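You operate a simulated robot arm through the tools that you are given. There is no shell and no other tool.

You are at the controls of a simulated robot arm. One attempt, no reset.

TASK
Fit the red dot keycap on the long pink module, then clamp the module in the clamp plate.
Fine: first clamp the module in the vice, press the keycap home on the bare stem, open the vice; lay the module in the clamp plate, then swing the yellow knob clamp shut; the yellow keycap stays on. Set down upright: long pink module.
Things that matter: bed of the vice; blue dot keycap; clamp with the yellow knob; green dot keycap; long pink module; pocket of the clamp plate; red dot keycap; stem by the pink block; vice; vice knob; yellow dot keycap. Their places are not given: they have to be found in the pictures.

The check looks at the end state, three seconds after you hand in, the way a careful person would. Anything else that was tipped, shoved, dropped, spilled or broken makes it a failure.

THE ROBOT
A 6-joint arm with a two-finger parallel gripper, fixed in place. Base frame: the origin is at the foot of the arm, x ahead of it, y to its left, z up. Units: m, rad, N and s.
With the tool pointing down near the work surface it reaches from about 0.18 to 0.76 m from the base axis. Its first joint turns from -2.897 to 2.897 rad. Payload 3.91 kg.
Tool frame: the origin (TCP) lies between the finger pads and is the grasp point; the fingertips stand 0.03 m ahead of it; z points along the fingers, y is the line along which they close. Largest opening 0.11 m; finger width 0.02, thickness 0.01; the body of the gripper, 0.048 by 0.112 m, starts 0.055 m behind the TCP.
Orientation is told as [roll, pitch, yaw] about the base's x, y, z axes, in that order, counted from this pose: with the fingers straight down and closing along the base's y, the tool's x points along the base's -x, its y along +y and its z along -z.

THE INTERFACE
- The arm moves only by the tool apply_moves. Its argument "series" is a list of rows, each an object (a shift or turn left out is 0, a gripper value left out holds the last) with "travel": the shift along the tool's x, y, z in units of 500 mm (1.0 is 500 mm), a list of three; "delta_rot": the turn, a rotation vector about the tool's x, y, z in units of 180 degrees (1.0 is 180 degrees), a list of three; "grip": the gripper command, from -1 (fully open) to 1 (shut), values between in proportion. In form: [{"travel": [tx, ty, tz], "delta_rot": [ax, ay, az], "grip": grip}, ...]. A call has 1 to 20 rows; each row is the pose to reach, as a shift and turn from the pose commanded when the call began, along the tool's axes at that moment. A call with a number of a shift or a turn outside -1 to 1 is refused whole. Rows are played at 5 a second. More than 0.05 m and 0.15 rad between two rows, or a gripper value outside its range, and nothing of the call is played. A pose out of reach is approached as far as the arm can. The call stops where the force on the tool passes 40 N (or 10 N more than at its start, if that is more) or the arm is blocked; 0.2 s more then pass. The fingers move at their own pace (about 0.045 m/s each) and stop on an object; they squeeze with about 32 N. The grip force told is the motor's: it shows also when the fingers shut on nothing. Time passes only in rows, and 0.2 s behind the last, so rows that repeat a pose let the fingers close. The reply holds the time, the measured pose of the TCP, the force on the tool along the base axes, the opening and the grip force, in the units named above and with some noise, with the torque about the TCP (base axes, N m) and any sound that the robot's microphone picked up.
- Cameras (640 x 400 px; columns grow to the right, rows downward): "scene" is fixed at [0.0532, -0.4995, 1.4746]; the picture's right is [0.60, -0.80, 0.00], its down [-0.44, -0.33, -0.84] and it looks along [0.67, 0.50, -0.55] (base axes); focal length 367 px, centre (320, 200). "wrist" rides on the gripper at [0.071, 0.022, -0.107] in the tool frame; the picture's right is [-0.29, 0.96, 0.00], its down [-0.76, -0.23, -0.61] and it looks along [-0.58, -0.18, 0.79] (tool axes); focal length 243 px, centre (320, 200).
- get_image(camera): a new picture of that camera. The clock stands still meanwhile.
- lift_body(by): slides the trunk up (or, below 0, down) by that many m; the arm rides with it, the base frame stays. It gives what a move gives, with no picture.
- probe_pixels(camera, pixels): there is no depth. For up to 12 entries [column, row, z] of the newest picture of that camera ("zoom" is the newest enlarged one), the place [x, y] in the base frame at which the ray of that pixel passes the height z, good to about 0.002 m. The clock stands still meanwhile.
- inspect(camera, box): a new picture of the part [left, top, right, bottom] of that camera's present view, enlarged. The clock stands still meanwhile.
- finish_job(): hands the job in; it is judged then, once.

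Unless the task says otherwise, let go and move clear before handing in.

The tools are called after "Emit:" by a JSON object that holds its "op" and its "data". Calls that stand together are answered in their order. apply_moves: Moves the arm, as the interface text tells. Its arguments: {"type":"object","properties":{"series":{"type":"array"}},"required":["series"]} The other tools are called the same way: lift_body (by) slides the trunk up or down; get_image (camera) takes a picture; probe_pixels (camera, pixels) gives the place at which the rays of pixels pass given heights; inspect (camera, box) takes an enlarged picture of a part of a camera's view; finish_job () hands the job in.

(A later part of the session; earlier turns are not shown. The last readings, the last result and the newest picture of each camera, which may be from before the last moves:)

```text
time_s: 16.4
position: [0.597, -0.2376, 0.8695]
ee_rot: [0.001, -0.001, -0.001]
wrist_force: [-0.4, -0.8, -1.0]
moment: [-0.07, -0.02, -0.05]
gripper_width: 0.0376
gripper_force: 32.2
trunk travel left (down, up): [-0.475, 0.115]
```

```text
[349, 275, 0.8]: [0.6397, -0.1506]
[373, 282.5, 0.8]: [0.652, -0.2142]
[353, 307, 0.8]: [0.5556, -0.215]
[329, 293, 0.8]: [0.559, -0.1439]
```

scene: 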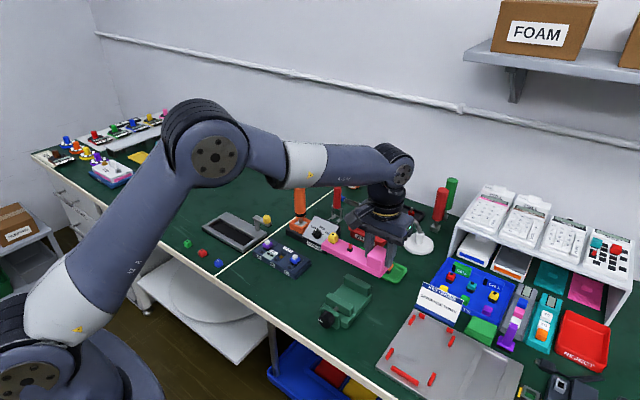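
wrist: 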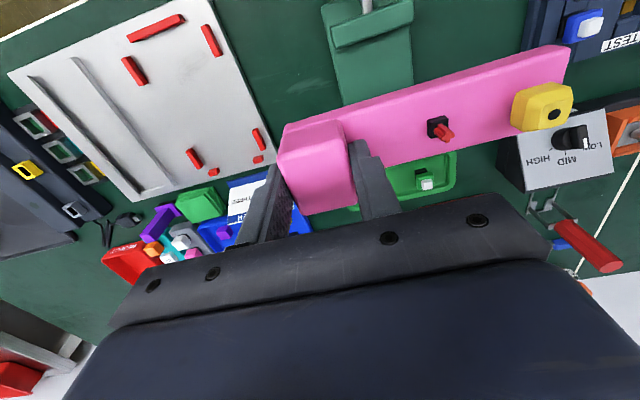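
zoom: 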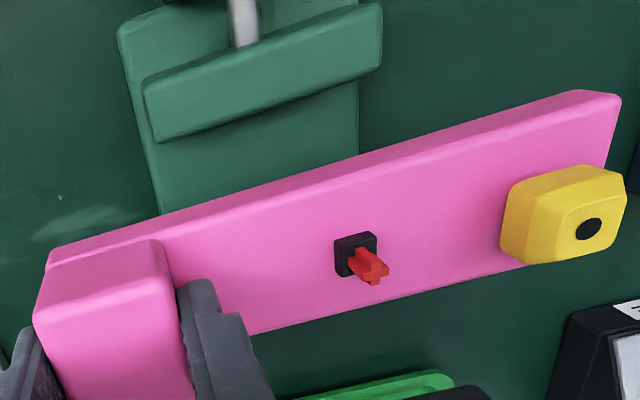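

The module's near edge is at x≈0.579 and its y span is -0.26…-0.10, well centred on the vice. I'll back off 2 mm toward -x and lower in small steps onto the bed.

Emit:
{"op": "apply_moves", "data": {"series": [{"travel": [0.004, 0, 0.03]}, {"travel": [0.004, 0, 0.06]}, {"travel": [0.004, 0, 0.074]}, {"travel": [0.004, 0, 0.074]}]}}

Emit:
{"op": "inspect", "data": {"camera": "scene", "box": [310, 245, 400, 335]}}

```text
time_s: 17.4
position: [0.5936, -0.2408, 0.8338]
ee_rot: [-0.001, 0.001, -0.001]
wrist_force: [-0.1, 0.4, -1.8]
moment: [-0.08, -0.01, 0.01]
gripper_width: 0.0376
gripper_force: 31.6
trunk travel left (down, up): [-0.475, 0.115]
```

```text
4.44 times, centred on (355, 290) of scene
```

zoom: 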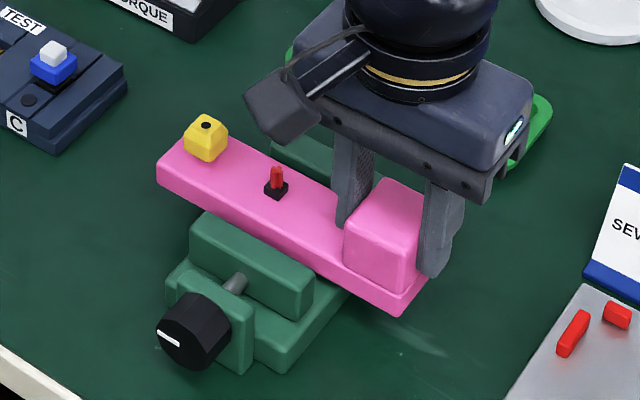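

The module is between the jaws with no contact force yet. I'll lower in 2 mm steps, checking force.

Emit:
{"op": "apply_moves", "data": {"series": [{"travel": [0, 0, 0.004]}, {"travel": [0, 0, 0.008]}, {"travel": [0, 0, 0.012]}, {"travel": [0, 0, 0.012]}]}}

```text
time_s: 18.4
position: [0.5947, -0.2402, 0.8283]
ee_rot: [-0.001, 0.0, 0.0]
wrist_force: [-0.2, -0.7, -1.4]
moment: [-0.1, 0.02, 0.02]
gripper_width: 0.0377
gripper_force: 32.0
trunk travel left (down, up): [-0.475, 0.115]
```

Emit:
{"op": "apply_moves", "data": {"series": [{"travel": [0, 0, 0.003]}, {"travel": [0, 0, 0.006]}, {"travel": [0, 0, 0.006]}]}}

```text
time_s: 19.2
position: [0.5957, -0.2407, 0.8266]
ee_rot: [0.002, -0.002, 0.001]
wrist_force: [-3.6, -0.2, 11.6]
moment: [0.39, 0.3, 0.11]
gripper_width: 0.0375
gripper_force: 32.3
trunk travel left (down, up): [-0.475, 0.115]
```

Contact with the bed showed as 11.6 N at z≈0.826. I'll ease up 1 mm, open the fingers part way and check.

Emit:
{"op": "apply_moves", "data": {"series": [{"travel": [0, 0, -0.002]}, {"travel": [0, 0, -0.002], "grip": -0.1}, {"travel": [0, 0, -0.002], "grip": -0.1}, {"travel": [0, 0, -0.002], "grip": -0.1}]}}

Emit:
{"op": "inspect", "data": {"camera": "scene", "box": [310, 245, 400, 335]}}

Emit:
{"op": "get_image", "data": {"camera": "wrist"}}

```text
time_s: 20.2
position: [0.5957, -0.2405, 0.8254]
ee_rot: [0.0, 0.001, 0.0]
wrist_force: [0.2, -0.5, 0.1]
moment: [-0.01, -0.01, -0.01]
gripper_width: 0.0606
gripper_force: 0.1
trunk travel left (down, up): [-0.475, 0.115]
```

```text
4.44 times, centred on (355, 290) of scene
```

zoom: 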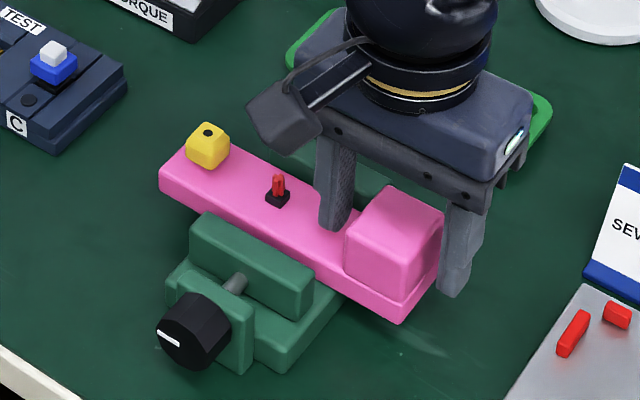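

```text
taken
```

wrist: 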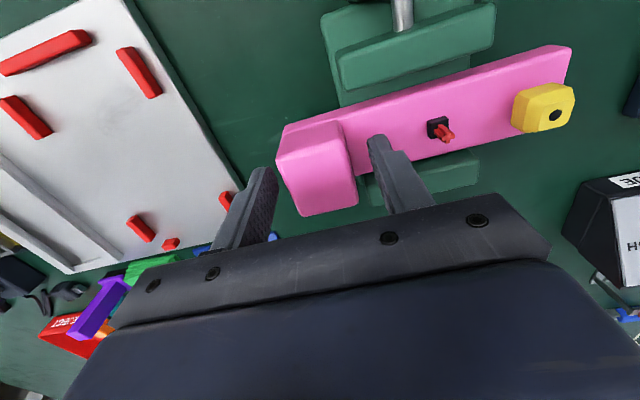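

The module sits flat on the bed and the gripper is free. I'll rise straight up to about z 0.95 and recheck.

Emit:
{"op": "apply_moves", "data": {"series": [{"travel": [0, 0, -0.04]}, {"travel": [0, 0, -0.1]}, {"travel": [0, 0, -0.17]}, {"travel": [0, 0, -0.25]}, {"travel": [0, 0, -0.25]}]}}

Emit:
{"op": "inspect", "data": {"camera": "scene", "box": [310, 245, 400, 335]}}

Emit:
{"op": "get_image", "data": {"camera": "wrist"}}

```text
time_s: 21.4
position: [0.5961, -0.2414, 0.9515]
ee_rot: [0.0, 0.0, 0.0]
wrist_force: [0.2, -0.2, -0.3]
moment: [-0.03, 0.02, 0.02]
gripper_width: 0.0607
gripper_force: 0.0
trunk travel left (down, up): [-0.475, 0.115]
```

```text
4.44 times, centred on (355, 290) of scene
```

zoom: 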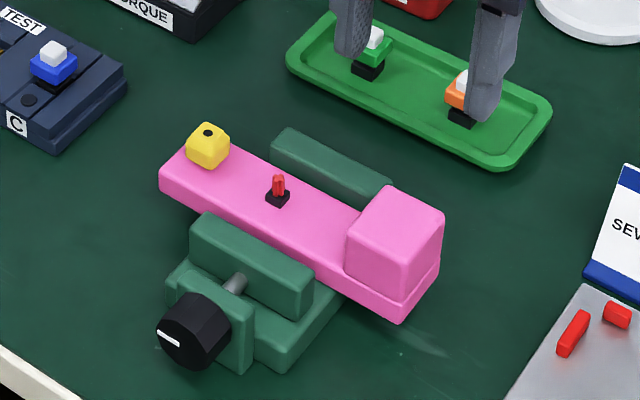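

```text
taken
```

wrist: 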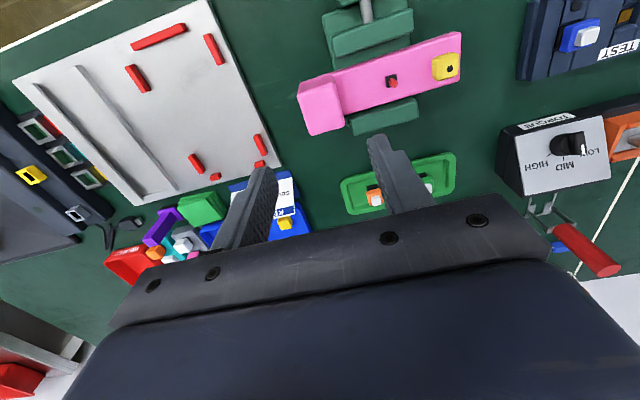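

The module rests squarely on the bed between the open jaws. Now I'll back off to about (0.40,-0.18,0.95) and pitch the tool forward to horizontal, so that it can take the knob from the front.

Emit:
{"op": "apply_moves", "data": {"series": [{"travel": [0.08, 0.025, 0]}, {"travel": [0.16, 0.05, 0]}, {"travel": [0.24, 0.075, 0]}, {"travel": [0.32, 0.1, 0]}, {"travel": [0.392, 0.1228, 0]}, {"travel": [0.392, 0.1228, 0], "delta_rot": [0, -0.045, 0]}, {"travel": [0.392, 0.1228, 0], "delta_rot": [0, -0.09, 0]}, {"travel": [0.392, 0.1228, 0], "delta_rot": [0, -0.135, 0]}, {"travel": [0.392, 0.1228, 0], "delta_rot": [0, -0.18, 0]}, {"travel": [0.392, 0.1228, 0], "delta_rot": [0, -0.225, 0]}, {"travel": [0.392, 0.1228, 0], "delta_rot": [0, -0.27, 0]}, {"travel": [0.392, 0.1228, 0], "delta_rot": [0, -0.27, 0]}]}}

Emit:
{"op": "get_image", "data": {"camera": "scene"}}

```text
time_s: 24.0
position: [0.3988, -0.1789, 0.9502]
ee_rot: [0.0, -0.849, -0.001]
wrist_force: [-0.6, 0.0, 0.6]
moment: [0.01, 0.04, -0.02]
gripper_width: 0.0605
gripper_force: 0.0
trunk travel left (down, up): [-0.475, 0.115]
```

```text
taken
```

scene: 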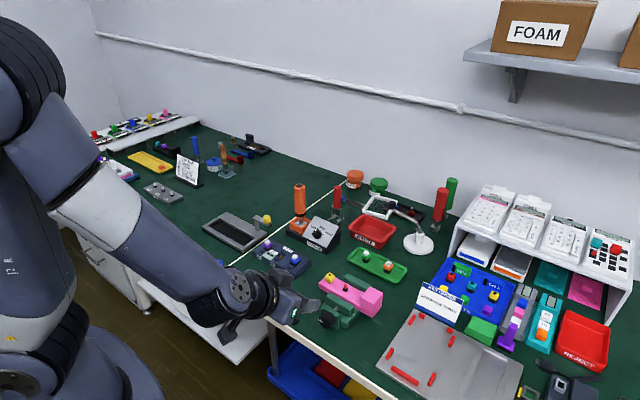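

The pitch reached -0.849 rad with the arm well posed. I'll continue to horizontal.

Emit:
{"op": "apply_moves", "data": {"series": [{"delta_rot": [0, -0.045, 0]}, {"delta_rot": [0, -0.09, 0]}, {"delta_rot": [0, -0.135, 0]}, {"delta_rot": [0, -0.18, 0]}, {"delta_rot": [0, -0.23, 0]}, {"delta_rot": [0, -0.23, 0]}]}}

Emit:
{"op": "get_image", "data": {"camera": "scene"}}

Emit:
{"op": "get_image", "data": {"camera": "wrist"}}

```text
refused: row 5 steps farther than a row can; nothing moved
```

```text
taken
```

scene: 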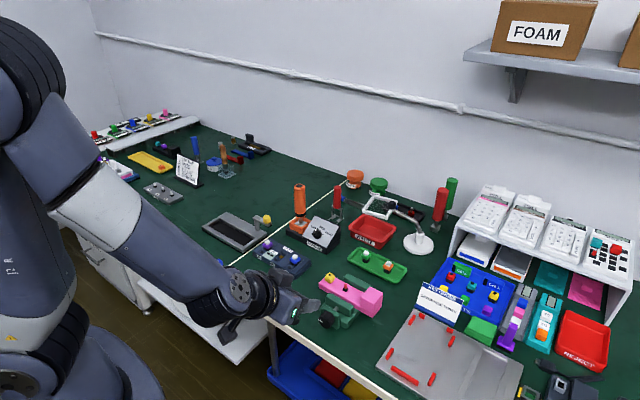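

```text
taken
```

wrist: 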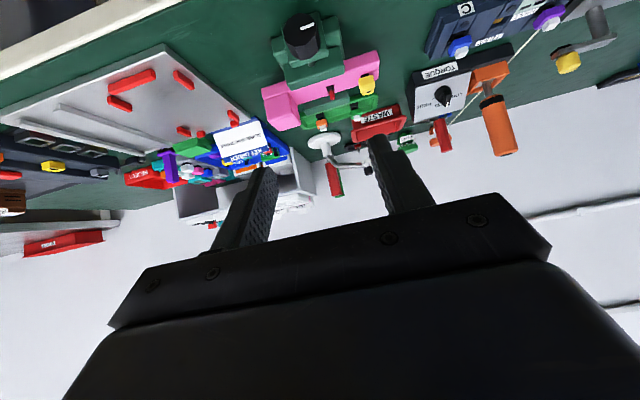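

The last row's step was too large (0.05 units is over 0.15 rad), so nothing moved; I'll repeat it with even steps.

Emit:
{"op": "apply_moves", "data": {"series": [{"delta_rot": [0, -0.046, 0]}, {"delta_rot": [0, -0.092, 0]}, {"delta_rot": [0, -0.138, 0]}, {"delta_rot": [0, -0.184, 0]}, {"delta_rot": [0, -0.23, 0]}, {"delta_rot": [0, -0.23, 0]}]}}

Emit:
{"op": "get_image", "data": {"camera": "scene"}}

Emit:
{"op": "get_image", "data": {"camera": "wrist"}}

```text
time_s: 25.4
position: [0.413, -0.2042, 0.9828]
ee_rot: [1.408, -1.567, -1.407]
wrist_force: [0.7, 0.3, 0.2]
moment: [0.02, -0.03, -0.04]
gripper_width: 0.0603
gripper_force: 0.1
out of reach, approached as far as the arm can: row 4, 5, 6
trunk travel left (down, up): [-0.475, 0.115]
```

```text
taken
```

scene: 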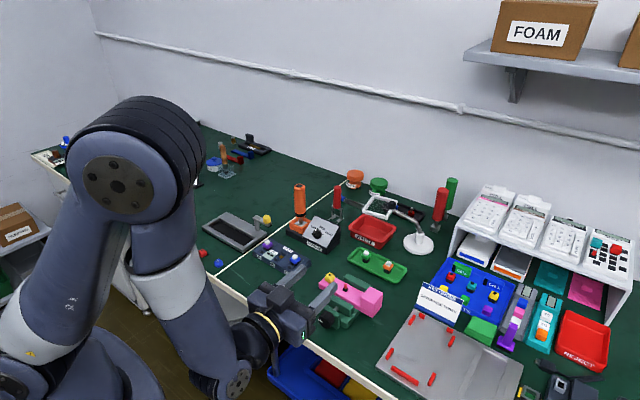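

```text
taken
```

wrist: 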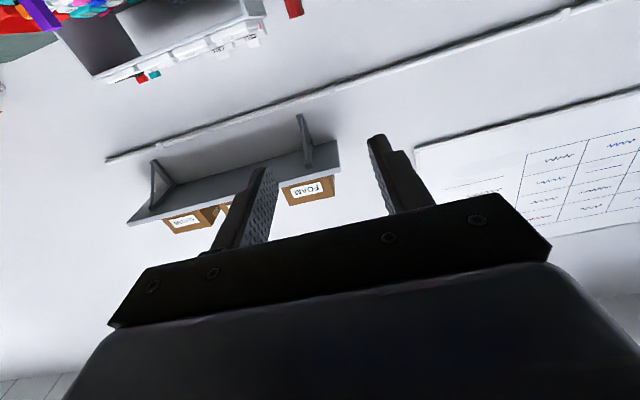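

Full horizontal was just out of reach at this height: the arm is folded too close, at (0.413,-0.204,0.983), while the pitch is -1.567. Going lower opens the arm, so I'll descend in front of the table edge toward the knob's height and align in y.

Emit:
{"op": "apply_moves", "data": {"series": [{"travel": [0.06, 0.01, 0]}, {"travel": [0.12, 0.02, 0]}, {"travel": [0.18, 0.03, 0]}, {"travel": [0.24, 0.04, 0]}, {"travel": [0.3, 0.0484, 0]}, {"travel": [0.3, 0.0484, 0]}]}}

Emit:
{"op": "get_image", "data": {"camera": "scene"}}

```text
time_s: 26.8
position: [0.4603, -0.2475, 0.9159]
ee_rot: [1.237, -1.566, -1.234]
wrist_force: [-0.3, -0.1, 0.6]
moment: [0.0, -0.01, 0.04]
gripper_width: 0.0602
gripper_force: 0.3
out of reach, approached as far as the arm can: row 1, 2, 3, 4, 5, 6
trunk travel left (down, up): [-0.475, 0.115]
```

```text
taken
```

scene: 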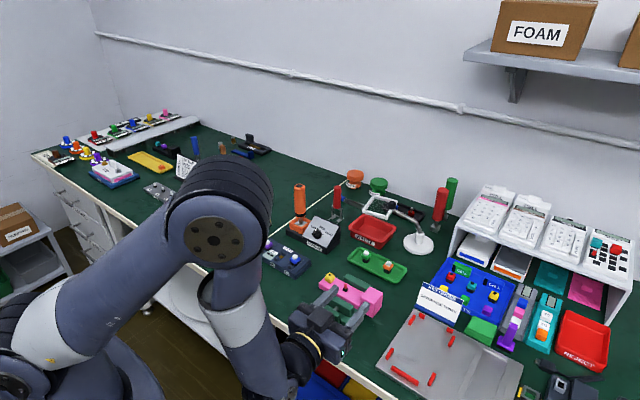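

The tool is level (pitch -1.566) but the arm can't get low enough with the trunk this high, because the forearm comes down too steeply. I'll retreat to a comfortable tilted pose clear of the table, then lower the trunk so that the arm can reach in horizontally.

Emit:
{"op": "apply_moves", "data": {"series": [{"travel": [-0.014, 0.027, -0.044], "delta_rot": [0, 0.046, 0]}, {"travel": [-0.028, 0.054, -0.088], "delta_rot": [0, 0.092, 0]}, {"travel": [-0.041, 0.081, -0.132], "delta_rot": [0, 0.138, 0]}, {"travel": [-0.055, 0.108, -0.176], "delta_rot": [0, 0.184, 0]}, {"travel": [-0.068, 0.135, -0.22], "delta_rot": [0, 0.23, 0]}, {"travel": [-0.068, 0.135, -0.22], "delta_rot": [0, 0.23, 0]}]}}

Emit:
{"op": "get_image", "data": {"camera": "scene"}}

```text
time_s: 28.2
position: [0.3498, -0.183, 0.9559]
ee_rot: [-0.001, -0.849, 0.002]
wrist_force: [-0.3, -0.3, 0.4]
moment: [0.0, -0.03, -0.01]
gripper_width: 0.0604
gripper_force: 0.1
trunk travel left (down, up): [-0.475, 0.115]
```

```text
taken
```

scene: 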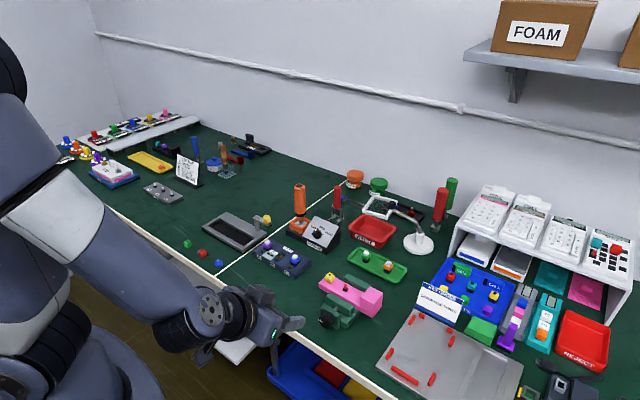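

The arm is back in a reachable tilted pose at (0.35,-0.183,0.956), well in front of the table edge. Lowering the trunk by 0.2 m brings the tool to z≈0.756, still off the table.

Emit:
{"op": "lift_body", "data": {"by": -0.2}}

Emit:
{"op": "get_image", "data": {"camera": "scene"}}

```text
time_s: 30.4
position: [0.3497, -0.1823, 0.7548]
ee_rot: [0.001, -0.849, 0.001]
wrist_force: [0.6, 0.2, 0.8]
moment: [-0.03, 0.05, 0.0]
gripper_width: 0.0606
gripper_force: 0.0
trunk travel left (down, up): [-0.275, 0.315]
```

```text
taken
```

scene: 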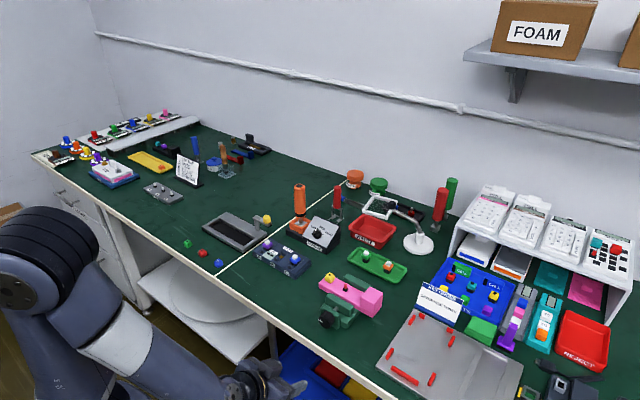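

The trunk is down and the arm is clear. Now I'll level the tool while moving to about (0.39,-0.18,0.795), in front of the knob.

Emit:
{"op": "apply_moves", "data": {"series": [{"travel": [-0.023, 0, 0.0015], "delta_rot": [0, -0.046, 0]}, {"travel": [-0.045, 0, 0.003], "delta_rot": [0, -0.092, 0]}, {"travel": [-0.068, 0, 0.0045], "delta_rot": [0, -0.138, 0]}, {"travel": [-0.09, 0, 0.006], "delta_rot": [0, -0.184, 0]}, {"travel": [-0.113, 0, 0.0072], "delta_rot": [0, -0.23, 0]}, {"travel": [-0.113, 0, 0.0072], "delta_rot": [0, -0.23, 0]}]}}

Emit:
{"op": "get_image", "data": {"camera": "scene"}}

Emit:
{"op": "get_image", "data": {"camera": "wrist"}}

```text
time_s: 31.8
position: [0.391, -0.187, 0.8024]
ee_rot: [1.537, -1.569, -1.537]
wrist_force: [-0.6, -0.2, -0.6]
moment: [-0.02, 0.0, -0.02]
gripper_width: 0.0602
gripper_force: 0.1
out of reach, approached as far as the arm can: row 5, 6
trunk travel left (down, up): [-0.275, 0.315]
```

```text
taken
```

scene: 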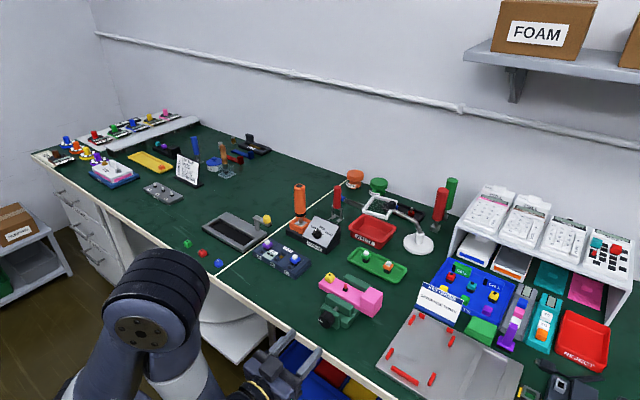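

```text
taken
```

wrist: 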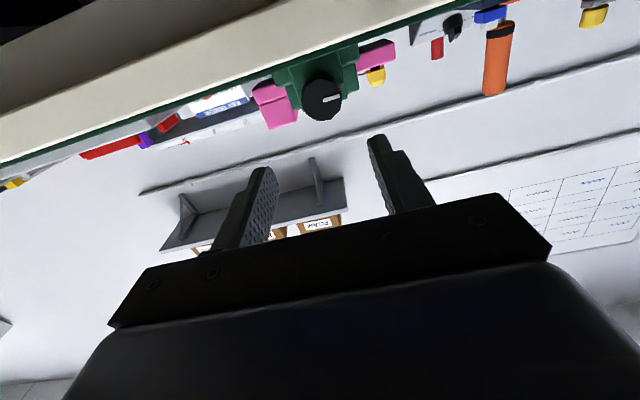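

Level tool reached at (0.391,-0.187,0.802), with the knob seen at wrist (322,98). I'll move forward and see if the reach eases: toward x 0.435, y -0.18, z 0.787.

Emit:
{"op": "apply_moves", "data": {"series": [{"travel": [0.01, 0.005, 0.03]}, {"travel": [0.02, 0.01, 0.06]}, {"travel": [0.031, 0.014, 0.088]}, {"travel": [0.031, 0.014, 0.088]}]}}

Emit:
{"op": "get_image", "data": {"camera": "wrist"}}

Emit:
{"op": "get_image", "data": {"camera": "scene"}}

```text
time_s: 32.8
position: [0.4371, -0.1815, 0.788]
ee_rot: [1.077, -1.565, -1.075]
wrist_force: [0.3, -0.6, -0.9]
moment: [-0.02, 0.03, -0.01]
gripper_width: 0.0604
gripper_force: 0.1
out of reach, approached as far as the arm can: row 3, 4
trunk travel left (down, up): [-0.275, 0.315]
```

```text
taken
```

wrist: 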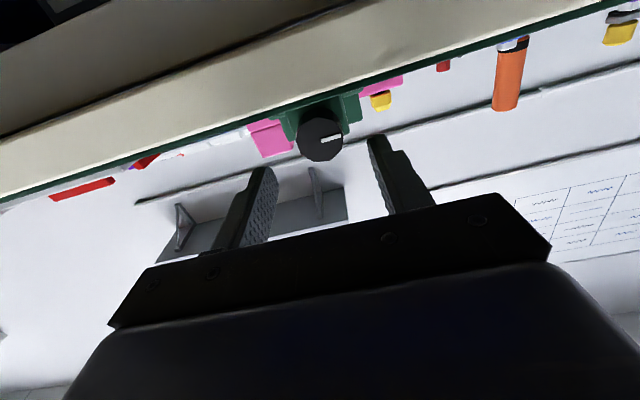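

```text
taken
```

scene: 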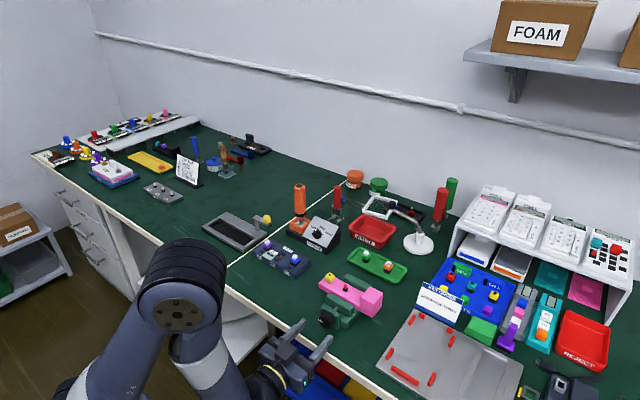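

Forward at (0.437,-0.18,0.788) the pose is nearly met, but the arm is still tightly folded. I'll back off the table edge, drop the trunk another 0.1 m to open the fold, and come back up.

Emit:
{"op": "apply_moves", "data": {"series": [{"travel": [0, 0, -0.05]}, {"travel": [0, 0, -0.1]}, {"travel": [0, 0, -0.1]}]}}

```text
time_s: 33.6
position: [0.3888, -0.1901, 0.7995]
ee_rot: [1.022, -1.566, -1.024]
wrist_force: [-0.4, -0.1, 0.0]
moment: [-0.04, -0.02, -0.01]
gripper_width: 0.0606
gripper_force: 0.1
out of reach, approached as far as the arm can: row 1, 2, 3
trunk travel left (down, up): [-0.275, 0.315]
```

The tips are at x≈0.419, clear of the table edge at 0.45. Lowering the trunk by 0.1 m.

Emit:
{"op": "lift_body", "data": {"by": -0.1}}

Emit:
{"op": "get_image", "data": {"camera": "scene"}}

```text
time_s: 34.9
position: [0.3899, -0.1902, 0.6992]
ee_rot: [0.966, -1.567, -0.964]
wrist_force: [-0.5, 0.5, -0.2]
moment: [0.0, 0.01, 0.0]
gripper_width: 0.0605
gripper_force: 0.0
trunk travel left (down, up): [-0.175, 0.415]
```

```text
taken
```

scene: 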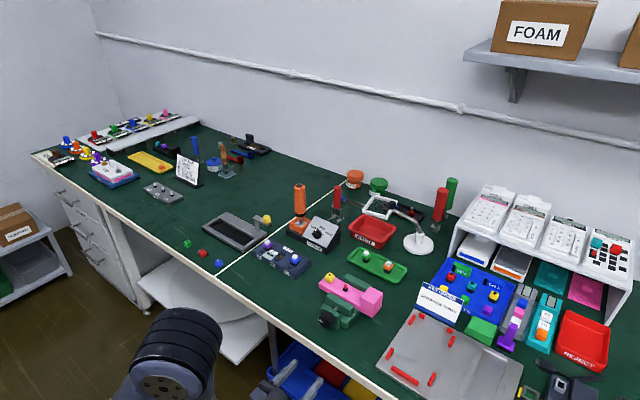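

Now I'll raise the level tool by 90 mm with y correction, keeping the tips off the table edge.

Emit:
{"op": "apply_moves", "data": {"series": [{"travel": [-0.06, 0.005, 0]}, {"travel": [-0.12, 0.012, 0]}, {"travel": [-0.176, 0.02, 0]}, {"travel": [-0.176, 0.02, 0]}]}}

Emit:
{"op": "get_image", "data": {"camera": "wrist"}}

Emit:
{"op": "get_image", "data": {"camera": "scene"}}

```text
time_s: 35.9
position: [0.3925, -0.18, 0.7866]
ee_rot: [0.945, -1.567, -0.943]
wrist_force: [-0.3, 0.6, -0.4]
moment: [-0.01, -0.02, 0.0]
gripper_width: 0.0606
gripper_force: 0.0
trunk travel left (down, up): [-0.175, 0.415]
```

```text
taken
```

wrist: 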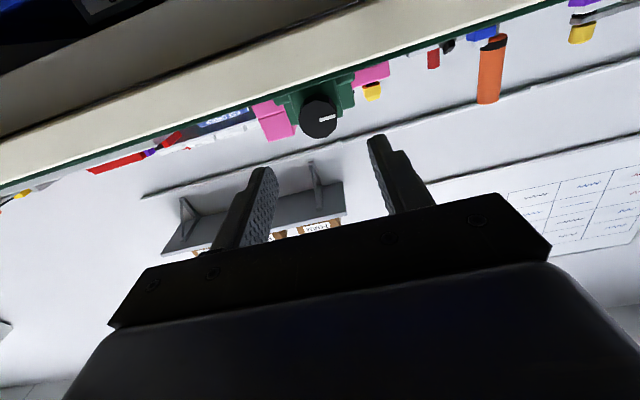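

```text
taken
```

scene: 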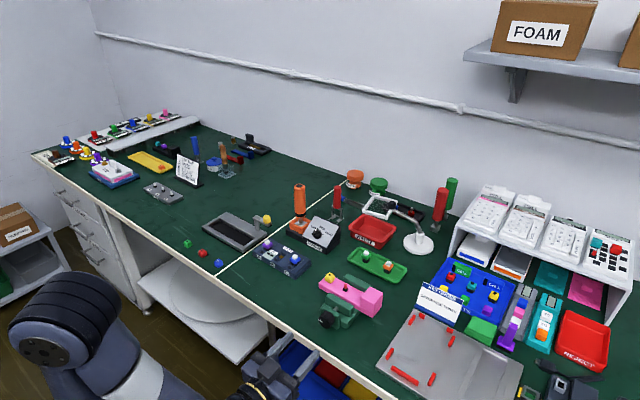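

The level pose at (0.3925,-0.18,0.7866) is now fully reachable. I'll check the knob's centre and mark in the wrist view.

Emit:
{"op": "inspect", "data": {"camera": "wrist", "box": [270, 70, 370, 150]}}

Emit:
{"op": "probe_pixels", "data": {"camera": "wrist", "pixels": [[319, 118, 0.785], [319, 118, 0.787], [319, 118, 0.789], [318, 138, 0.804], [320, 98, 0.77]]}}

```text
5.00 times, centred on (320, 110) of wrist
```

zoom: 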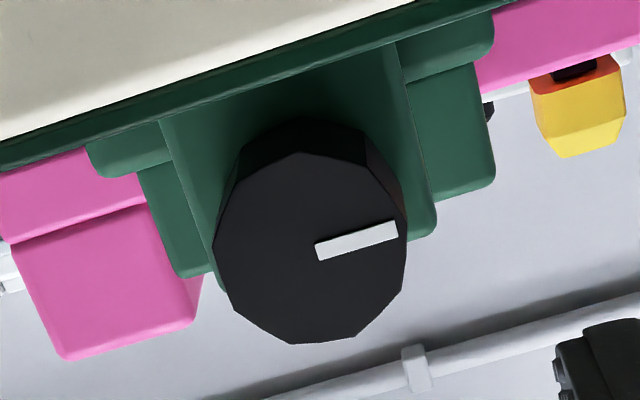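

```text
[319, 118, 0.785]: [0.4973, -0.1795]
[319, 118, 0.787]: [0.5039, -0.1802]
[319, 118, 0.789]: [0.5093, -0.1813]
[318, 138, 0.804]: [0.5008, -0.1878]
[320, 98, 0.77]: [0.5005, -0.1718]
```

The knob's axis reads about y -0.179, z 0.784, roughly 0.035 m across, with the mark pointing to +y. I'll slide forward to x≈0.476 with the fingers on either side and close on it.

Emit:
{"op": "apply_moves", "data": {"series": [{"travel": [0.003, 0.001, 0.05]}, {"travel": [0.003, 0.001, 0.1]}, {"travel": [0.003, 0.001, 0.14]}, {"travel": [0.003, 0.001, 0.167]}, {"travel": [0.003, 0.001, 0.167]}]}}

Emit:
{"op": "get_image", "data": {"camera": "wrist"}}

Emit:
{"op": "inspect", "data": {"camera": "scene", "box": [260, 260, 400, 360]}}

```text
time_s: 37.1
position: [0.4729, -0.1798, 0.7852]
ee_rot: [0.975, -1.568, -0.974]
wrist_force: [-0.7, 0.7, 0.1]
moment: [0.01, -0.05, 0.02]
gripper_width: 0.0608
gripper_force: 0.0
trunk travel left (down, up): [-0.175, 0.415]
```

```text
taken
```

wrist: 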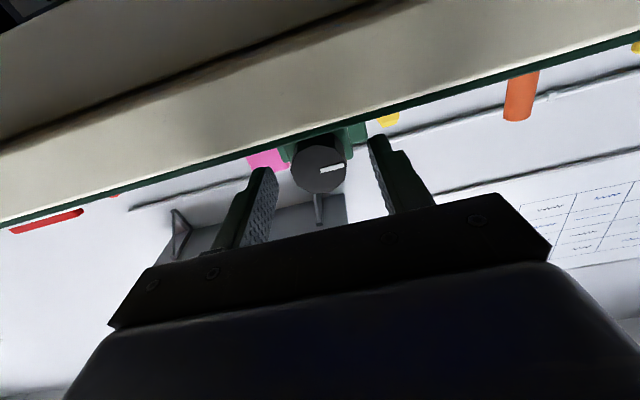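

```text
4.00 times, centred on (330, 310) of scene
```

zoom: 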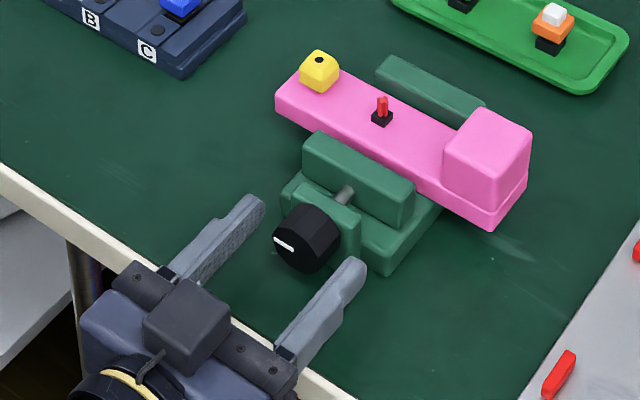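

The fingers look to straddle the knob; I'll check the fingertip positions in the scene view against the knob before closing.

Emit:
{"op": "probe_pixels", "data": {"camera": "scene", "pixels": [[314, 309.5, 0.79], [340, 325.5, 0.79], [326, 318, 0.787]]}}

Emit:
{"op": "inspect", "data": {"camera": "scene", "box": [300, 295, 350, 335]}}

Emit:
{"op": "inspect", "data": {"camera": "wrist", "box": [220, 110, 420, 235]}}

```text
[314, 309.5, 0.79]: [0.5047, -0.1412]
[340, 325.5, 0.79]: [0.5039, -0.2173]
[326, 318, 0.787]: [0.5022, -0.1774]
```

```text
10.00 times, centred on (325, 315) of scene
```

zoom: 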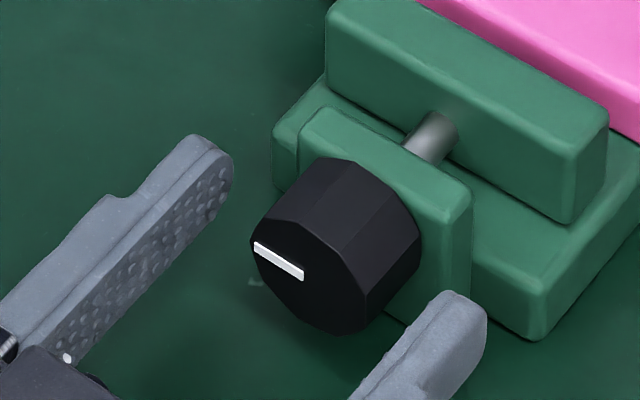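

```text
3.20 times, centred on (320, 172) of wrist
```

zoom: 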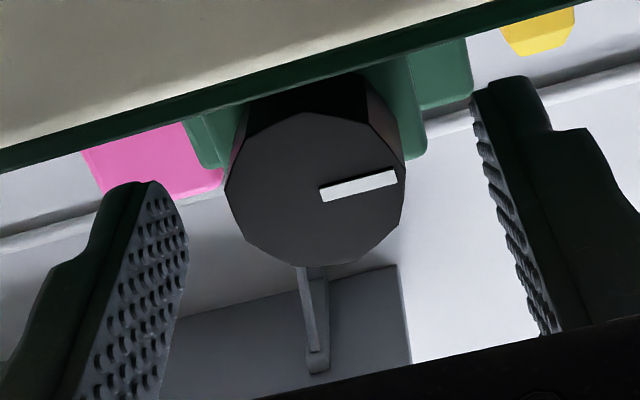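

The tips are at x≈0.504, centred on y -0.179 around the knob. Closing on it.

Emit:
{"op": "apply_moves", "data": {"series": [{"grip": 1}, {"grip": 1}, {"grip": 1}, {"grip": 1}]}}

Emit:
{"op": "inspect", "data": {"camera": "scene", "box": [300, 280, 360, 335]}}

```text
time_s: 38.1
position: [0.4724, -0.1797, 0.7847]
ee_rot: [0.98, -1.567, -0.977]
wrist_force: [1.4, -1.2, 0.0]
moment: [-0.01, 0.05, -0.43]
gripper_width: 0.0338
gripper_force: 45.2
trunk travel left (down, up): [-0.175, 0.415]
```

```text
7.27 times, centred on (330, 308) of scene
```

zoom: 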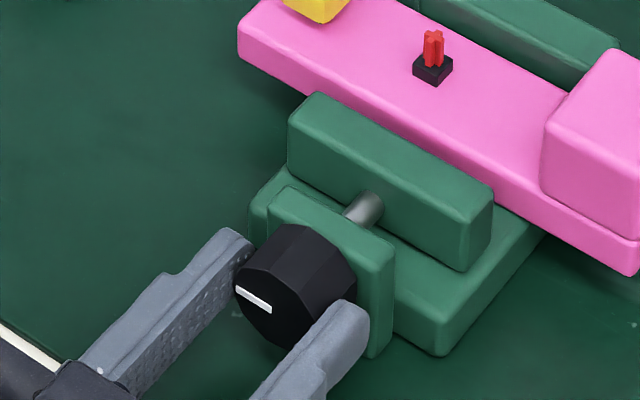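

Gripped at 0.0338 m. I'll turn clockwise as seen from the front, about 49° around the tool's +z, and see which way the jaw moves.

Emit:
{"op": "apply_moves", "data": {"series": [{"delta_rot": [0, 0, 0.045], "grip": 1}, {"delta_rot": [0, 0, 0.09]}, {"delta_rot": [0, 0, 0.135]}, {"delta_rot": [0, 0, 0.18]}, {"delta_rot": [0, 0, 0.225]}, {"delta_rot": [0, 0, 0.27]}, {"delta_rot": [0, 0, 0.27]}]}}

Emit:
{"op": "inspect", "data": {"camera": "scene", "box": [300, 280, 360, 335]}}

```text
time_s: 39.7
position: [0.4719, -0.1811, 0.7848]
ee_rot: [1.567, -0.715, -1.568]
wrist_force: [-21.1, -13.2, -12.7]
moment: [-0.05, 0.44, -0.01]
gripper_width: 0.0334
gripper_force: 45.1
trunk travel left (down, up): [-0.175, 0.415]
```

```text
7.27 times, centred on (330, 308) of scene
```

zoom: 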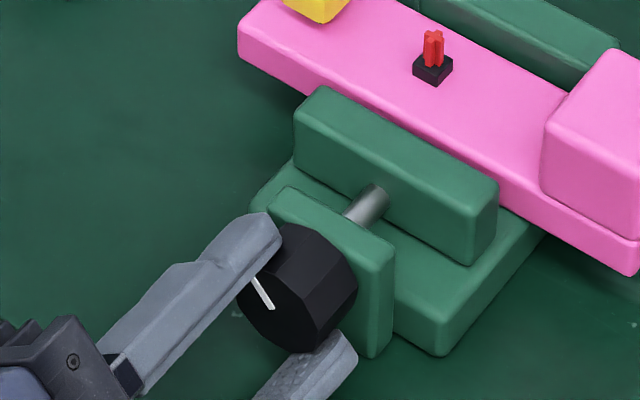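

Clockwise turns move the jaw toward the module (the screw is longer in the zoom), so this is the closing direction. The side force of -13,-13 N along the finger line says the knob axis is a bit lower than my tool axis, so I'll shift about 1.5 mm down and 1 mm back, then read the force.

Emit:
{"op": "apply_moves", "data": {"series": [{"travel": [0.001, -0.0012, -0.001]}, {"travel": [0.002, -0.0023, -0.002]}, {"travel": [0.002, -0.0023, -0.002]}]}}

```text
time_s: 40.5
position: [0.4722, -0.1819, 0.786]
ee_rot: [1.571, -0.717, -1.57]
wrist_force: [-9.3, -17.9, -6.4]
moment: [-0.02, 0.58, -0.42]
gripper_width: 0.0336
gripper_force: 44.4
trunk travel left (down, up): [-0.175, 0.415]
```

Forces fell in x and z while y still reads -18 N, so I'll shift about 1.5 mm to -y and a touch more back.

Emit:
{"op": "apply_moves", "data": {"series": [{"travel": [-0.0008, -0.0014, -0.0008]}, {"travel": [-0.0016, -0.0027, -0.0016]}, {"travel": [-0.0016, -0.0027, -0.0016]}]}}

```text
time_s: 41.3
position: [0.4718, -0.181, 0.7842]
ee_rot: [1.572, -0.721, -1.571]
wrist_force: [9.2, -12.7, 6.1]
moment: [0.0, 0.01, -0.62]
gripper_width: 0.0335
gripper_force: 45.1
trunk travel left (down, up): [-0.175, 0.415]
```

The forces are small enough now. I'll continue turning another 40° clockwise.

Emit:
{"op": "apply_moves", "data": {"series": [{"delta_rot": [0, 0, 0.045]}, {"delta_rot": [0, 0, 0.09]}, {"delta_rot": [0, 0, 0.135]}, {"delta_rot": [0, 0, 0.18]}, {"delta_rot": [0, 0, 0.225]}, {"delta_rot": [0, 0, 0.225]}]}}

Emit:
{"op": "inspect", "data": {"camera": "scene", "box": [300, 280, 360, 335]}}

```text
time_s: 42.7
position: [0.472, -0.181, 0.7837]
ee_rot: [1.57, -0.009, -1.568]
wrist_force: [13.4, -9.9, 14.0]
moment: [0.05, -0.91, 0.14]
gripper_width: 0.0337
gripper_force: 44.6
trunk travel left (down, up): [-0.175, 0.415]
```

```text
7.27 times, centred on (330, 308) of scene
```

zoom: 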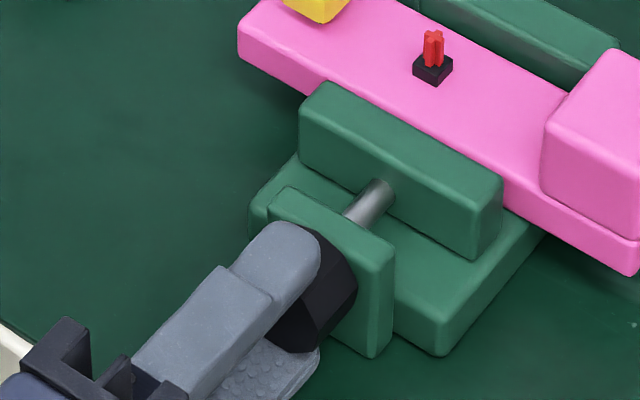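

A quarter turn moved the jaw about 6 mm, so roughly 250° more is needed. The tool still turns freely, so I'll carry on in the same grip another 48°.

Emit:
{"op": "apply_moves", "data": {"series": [{"travel": [0, 0, -0.0008], "delta_rot": [0, 0, 0.045]}, {"travel": [0, 0, -0.0008], "delta_rot": [0, 0, 0.09]}, {"travel": [0, 0, -0.0008], "delta_rot": [0, 0, 0.135]}, {"travel": [0, 0, -0.0008], "delta_rot": [0, 0, 0.18]}, {"travel": [0, 0, -0.0008], "delta_rot": [0, 0, 0.225]}, {"travel": [0, 0, -0.0008], "delta_rot": [0, 0, 0.27]}, {"travel": [0, 0, -0.0008], "delta_rot": [0, 0, 0.27]}]}}

Emit:
{"op": "inspect", "data": {"camera": "scene", "box": [300, 280, 360, 335]}}

```text
time_s: 44.3
position: [0.4723, -0.1811, 0.7823]
ee_rot: [1.565, 0.838, -1.573]
wrist_force: [16.6, 0.4, 8.0]
moment: [-0.01, -0.72, 0.0]
gripper_width: 0.0338
gripper_force: 45.3
trunk travel left (down, up): [-0.175, 0.415]
```

```text
7.27 times, centred on (330, 308) of scene
```

zoom: 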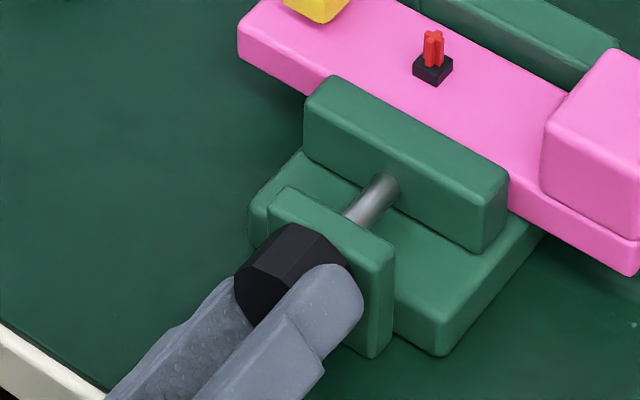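

Still turning freely at about 138°. I'll continue another 48° with a small forward easing.

Emit:
{"op": "apply_moves", "data": {"series": [{"travel": [0, 0, 0.001], "delta_rot": [0, 0, 0.045]}, {"travel": [0, 0, 0.0014], "delta_rot": [0, 0, 0.09]}, {"travel": [0, 0, 0.0014], "delta_rot": [0, 0, 0.135]}, {"travel": [0, 0, 0.0014], "delta_rot": [0, 0, 0.18]}, {"travel": [0, 0, 0.0014], "delta_rot": [0, 0, 0.225]}, {"travel": [0, 0, 0.0014], "delta_rot": [0, 0, 0.27]}, {"travel": [0, 0, 0.0014], "delta_rot": [0, 0, 0.27]}]}}

Emit:
{"op": "inspect", "data": {"camera": "scene", "box": [300, 280, 360, 335]}}

```text
time_s: 45.9
position: [0.4715, -0.1804, 0.7828]
ee_rot: [-1.527, 1.455, 1.618]
wrist_force: [4.3, 14.4, -5.0]
moment: [-0.04, 0.04, 0.07]
gripper_width: 0.0336
gripper_force: 45.3
trunk travel left (down, up): [-0.175, 0.415]
```

```text
7.27 times, centred on (330, 308) of scene
```

zoom: 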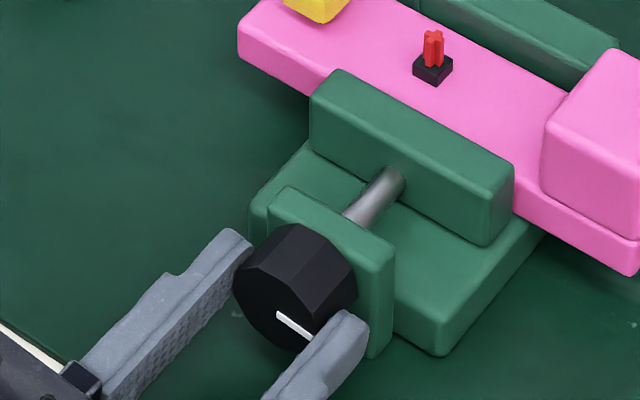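

Half a turn done; the mark now points to -y and the side forces are low. Continuing another 48°.

Emit:
{"op": "apply_moves", "data": {"series": [{"delta_rot": [0, 0, 0.045]}, {"delta_rot": [0, 0, 0.09]}, {"delta_rot": [0, 0, 0.135]}, {"delta_rot": [0, 0, 0.18]}, {"delta_rot": [0, 0, 0.225]}, {"delta_rot": [0, 0, 0.27]}, {"delta_rot": [0, 0, 0.27]}]}}

Emit:
{"op": "inspect", "data": {"camera": "scene", "box": [300, 280, 360, 335]}}

```text
time_s: 47.5
position: [0.4721, -0.1793, 0.7832]
ee_rot: [-1.566, 0.608, 1.577]
wrist_force: [-1.4, 19.5, -9.4]
moment: [-0.03, 0.1, 0.83]
gripper_width: 0.0338
gripper_force: 44.6
trunk travel left (down, up): [-0.175, 0.415]
```

```text
7.27 times, centred on (330, 308) of scene
```

zoom: 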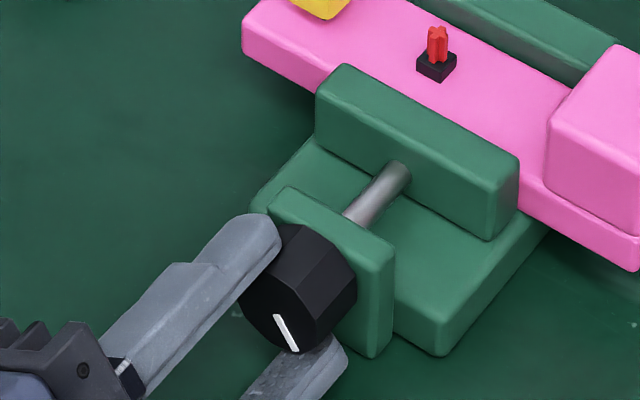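

The jaw has reached the module and begun sliding it toward the fixed jaw (module corner moved from zoom x 238 to 243). I'll continue in the same direction with smaller steps.

Emit:
{"op": "apply_moves", "data": {"series": [{"delta_rot": [0, 0, 0.045]}, {"delta_rot": [0, 0, 0.09]}, {"delta_rot": [0, 0, 0.135]}, {"delta_rot": [0, 0, 0.18]}, {"delta_rot": [0, 0, 0.18]}]}}

Emit:
{"op": "inspect", "data": {"camera": "scene", "box": [300, 270, 370, 335]}}

```text
time_s: 48.7
position: [0.4718, -0.1807, 0.7843]
ee_rot: [-1.57, 0.046, 1.572]
wrist_force: [0.7, 15.2, -2.3]
moment: [-0.25, -0.19, 1.22]
gripper_width: 0.0334
gripper_force: 45.0
trunk travel left (down, up): [-0.175, 0.415]
```

```text
6.15 times, centred on (335, 302) of scene
```

zoom: 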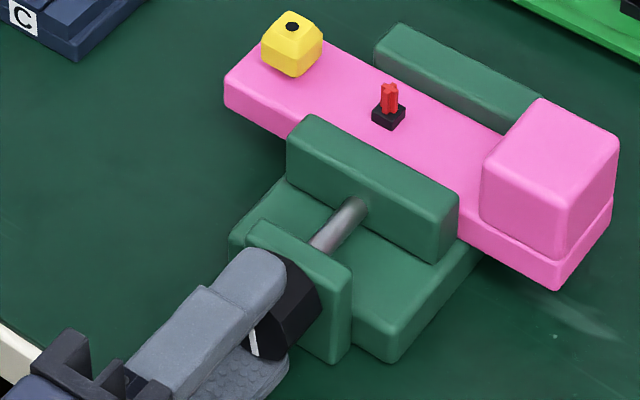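

The torque about x rose to -0.25 N·m and the module now looks close to the fixed jaw. I'll keep turning in small steps and watch the torque.

Emit:
{"op": "apply_moves", "data": {"series": [{"delta_rot": [0, 0, 0.03]}, {"delta_rot": [0, 0, 0.06]}, {"delta_rot": [0, 0, 0.09]}, {"delta_rot": [0, 0, 0.09]}]}}

Emit:
{"op": "inspect", "data": {"camera": "scene", "box": [300, 270, 370, 335]}}

```text
time_s: 49.7
position: [0.4708, -0.1843, 0.7828]
ee_rot: [-1.569, -0.241, 1.568]
wrist_force: [0.2, -9.0, -2.2]
moment: [-0.28, 0.23, -1.23]
gripper_width: 0.0321
gripper_force: 45.4
trunk travel left (down, up): [-0.175, 0.415]
```

```text
6.15 times, centred on (335, 302) of scene
```

zoom: 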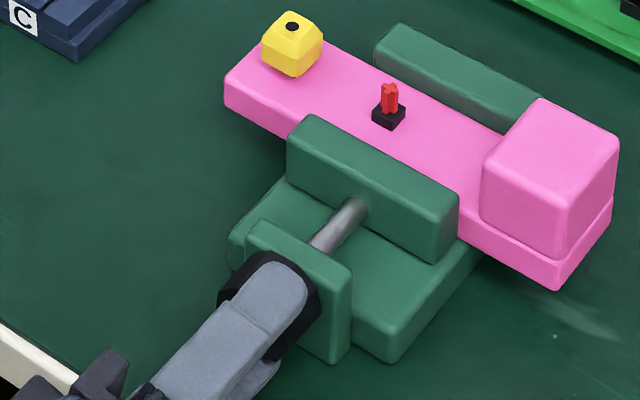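

The jaw and module stopped moving while the fingers began to slip on the knob (opening 0.0338→0.0321), so the vice is tight. I'll open just enough to free the knob, because the lower finger is near the table, and back straight out.

Emit:
{"op": "apply_moves", "data": {"series": [{"grip": 0.23}, {"grip": 0.23}, {"grip": 0.23}]}}

```text
time_s: 50.5
position: [0.4725, -0.1814, 0.7847]
ee_rot: [-1.572, -0.239, 1.572]
wrist_force: [0.3, -9.9, 10.6]
moment: [-0.39, 0.21, 0.22]
gripper_width: 0.0356
gripper_force: 0.0
trunk travel left (down, up): [-0.175, 0.415]
```

The fingers stopped opening at 0.0356 with +10.6 N in z, which means the lower finger is at the tabletop. I'll ease the opening command to 0.036 and withdraw straight back along -x.

Emit:
{"op": "apply_moves", "data": {"series": [{"grip": 0.34}, {"travel": [0, 0, -0.02], "grip": 0.34}, {"travel": [0, 0, -0.05], "grip": 0.34}, {"travel": [0, 0, -0.08], "grip": 0.34}, {"travel": [0, 0, -0.11], "grip": 0.34}, {"travel": [0, 0, -0.14], "grip": 0.34}, {"travel": [0, 0, -0.14], "grip": 0.34}]}}

Emit:
{"op": "inspect", "data": {"camera": "scene", "box": [300, 270, 370, 335]}}

Emit:
{"op": "get_image", "data": {"camera": "scene"}}

```text
time_s: 52.1
position: [0.4009, -0.1803, 0.7846]
ee_rot: [-1.568, -0.239, 1.573]
wrist_force: [0.5, 0.1, -0.7]
moment: [-0.01, -0.01, -0.01]
gripper_width: 0.0366
gripper_force: 0.1
trunk travel left (down, up): [-0.175, 0.415]
```

```text
6.15 times, centred on (335, 302) of scene
```

zoom: 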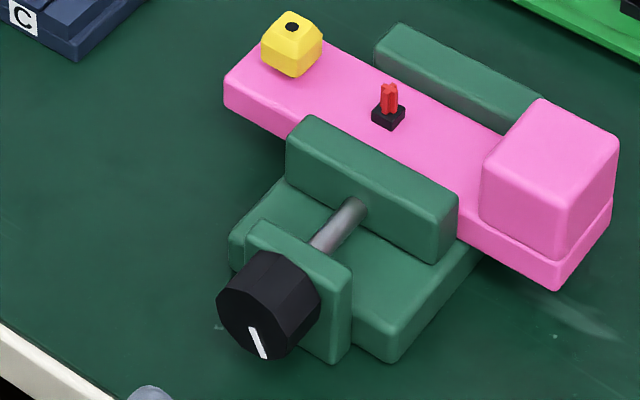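

```text
taken
```

scene: 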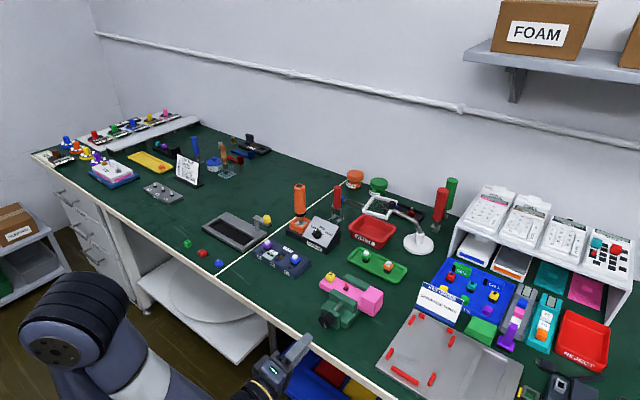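

The vice is holding: the knob's mark points down after about 267° and the knob stayed put. I'll verify jaw and module positions in the picture before leaving.

Emit:
{"op": "inspect", "data": {"camera": "scene", "box": [325, 270, 375, 315]}}

Emit:
{"op": "probe_pixels", "data": {"camera": "scene", "pixels": [[333.9, 288.2, 0.8], [357.5, 301.8, 0.8], [330, 291.5, 0.8], [319.3, 283, 0.79], [346, 278, 0.8], [374, 310.7, 0.79]]}}

```text
8.89 times, centred on (350, 292) of scene
```

zoom: 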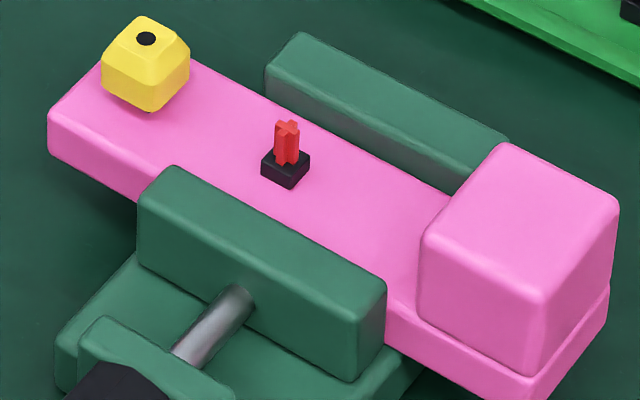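

```text
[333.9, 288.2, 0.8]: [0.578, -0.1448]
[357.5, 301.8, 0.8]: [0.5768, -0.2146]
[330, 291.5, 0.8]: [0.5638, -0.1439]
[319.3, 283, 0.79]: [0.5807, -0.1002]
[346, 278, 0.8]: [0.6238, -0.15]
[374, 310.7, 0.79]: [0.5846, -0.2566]
```

The jaw face is now at x≈0.578 with the module tight against the fixed jaw, and the torque build-up confirms the clamp. Next I'll unwind the wrist roll (1.575 units) here in free air in front of the table.

Emit:
{"op": "apply_moves", "data": {"series": [{"delta_rot": [0, 0, -0.045]}, {"delta_rot": [0, 0, -0.09]}, {"delta_rot": [0, 0, -0.135]}, {"delta_rot": [0, 0, -0.18]}, {"delta_rot": [0, 0, -0.225]}, {"delta_rot": [0, 0, -0.27]}, {"delta_rot": [0, 0, -0.315]}, {"delta_rot": [0, 0, -0.36]}, {"delta_rot": [0, 0, -0.405]}, {"delta_rot": [0, 0, -0.45]}, {"delta_rot": [0, 0, -0.495]}, {"delta_rot": [0, 0, -0.54]}, {"delta_rot": [0, 0, -0.585]}, {"delta_rot": [0, 0, -0.63]}, {"delta_rot": [0, 0, -0.675]}, {"delta_rot": [0, 0, -0.72]}, {"delta_rot": [0, 0, -0.765]}, {"delta_rot": [0, 0, -0.81]}, {"delta_rot": [0, 0, -0.855]}, {"delta_rot": [0, 0, -0.9]}]}}

Emit:
{"op": "apply_moves", "data": {"series": [{"delta_rot": [0, 0, -0.045]}, {"delta_rot": [0, 0, -0.09]}, {"delta_rot": [0, 0, -0.135]}, {"delta_rot": [0, 0, -0.18]}, {"delta_rot": [0, 0, -0.225]}, {"delta_rot": [0, 0, -0.27]}, {"delta_rot": [0, 0, -0.315]}, {"delta_rot": [0, 0, -0.36]}, {"delta_rot": [0, 0, -0.405]}, {"delta_rot": [0, 0, -0.45]}, {"delta_rot": [0, 0, -0.495]}, {"delta_rot": [0, 0, -0.54]}, {"delta_rot": [0, 0, -0.585]}, {"delta_rot": [0, 0, -0.63]}, {"delta_rot": [0, 0, -0.675]}, {"delta_rot": [0, 0, -0.675]}]}}

```text
time_s: 56.3
position: [0.4023, -0.1815, 0.7846]
ee_rot: [1.569, 0.551, -1.571]
wrist_force: [-0.5, 0.8, 0.9]
moment: [0.0, -0.04, -0.01]
gripper_width: 0.0363
gripper_force: 0.1
trunk travel left (down, up): [-0.175, 0.415]
```

```text
time_s: 59.7
position: [0.4031, -0.1821, 0.7835]
ee_rot: [0.501, -1.568, -0.498]
wrist_force: [-0.6, 0.3, -0.7]
moment: [0.0, 0.02, 0.0]
gripper_width: 0.0361
gripper_force: 0.1
trunk travel left (down, up): [-0.175, 0.415]
```

The tool is level again with no roll. I'll raise the trunk back up by 0.3 m (tips at x≈0.433, clear of everything), then pitch the tool down.

Emit:
{"op": "lift_body", "data": {"by": 0.3}}

Emit:
{"op": "apply_moves", "data": {"series": [{"delta_rot": [0, 0.045, 0]}, {"delta_rot": [0, 0.09, 0]}, {"delta_rot": [0, 0.135, 0]}, {"delta_rot": [0, 0.18, 0]}, {"delta_rot": [0, 0.225, 0]}, {"delta_rot": [0, 0.27, 0]}, {"delta_rot": [0, 0.315, 0]}, {"delta_rot": [0, 0.36, 0]}, {"delta_rot": [0, 0.405, 0]}, {"delta_rot": [0, 0.45, 0]}, {"delta_rot": [0, 0.495, 0]}, {"delta_rot": [0, 0.5, 0], "grip": -0.3}, {"delta_rot": [0, 0.5, 0], "grip": -0.3}]}}

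Emit:
{"op": "get_image", "data": {"camera": "scene"}}

```text
time_s: 62.7
position: [0.4018, -0.1816, 1.0844]
ee_rot: [0.957, -1.568, -0.955]
wrist_force: [-0.2, 0.2, -0.3]
moment: [-0.01, 0.03, -0.04]
gripper_width: 0.0363
gripper_force: 0.0
trunk travel left (down, up): [-0.475, 0.115]
```

```text
time_s: 65.5
position: [0.4021, -0.1812, 1.0835]
ee_rot: [0.005, 0.002, 0.002]
wrist_force: [-0.7, 0.5, 0.2]
moment: [-0.01, 0.04, 0.0]
gripper_width: 0.0718
gripper_force: 0.1
trunk travel left (down, up): [-0.475, 0.115]
```

```text
taken
```

scene: 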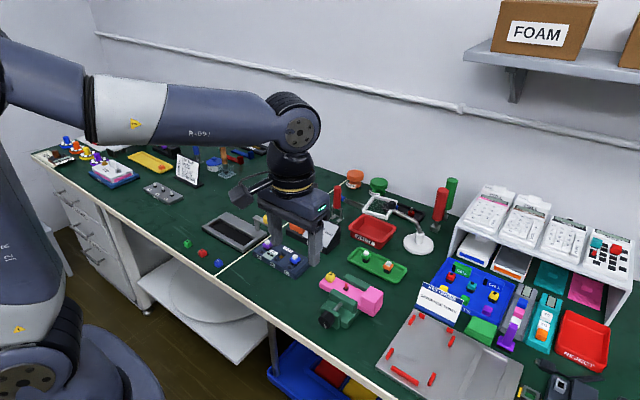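

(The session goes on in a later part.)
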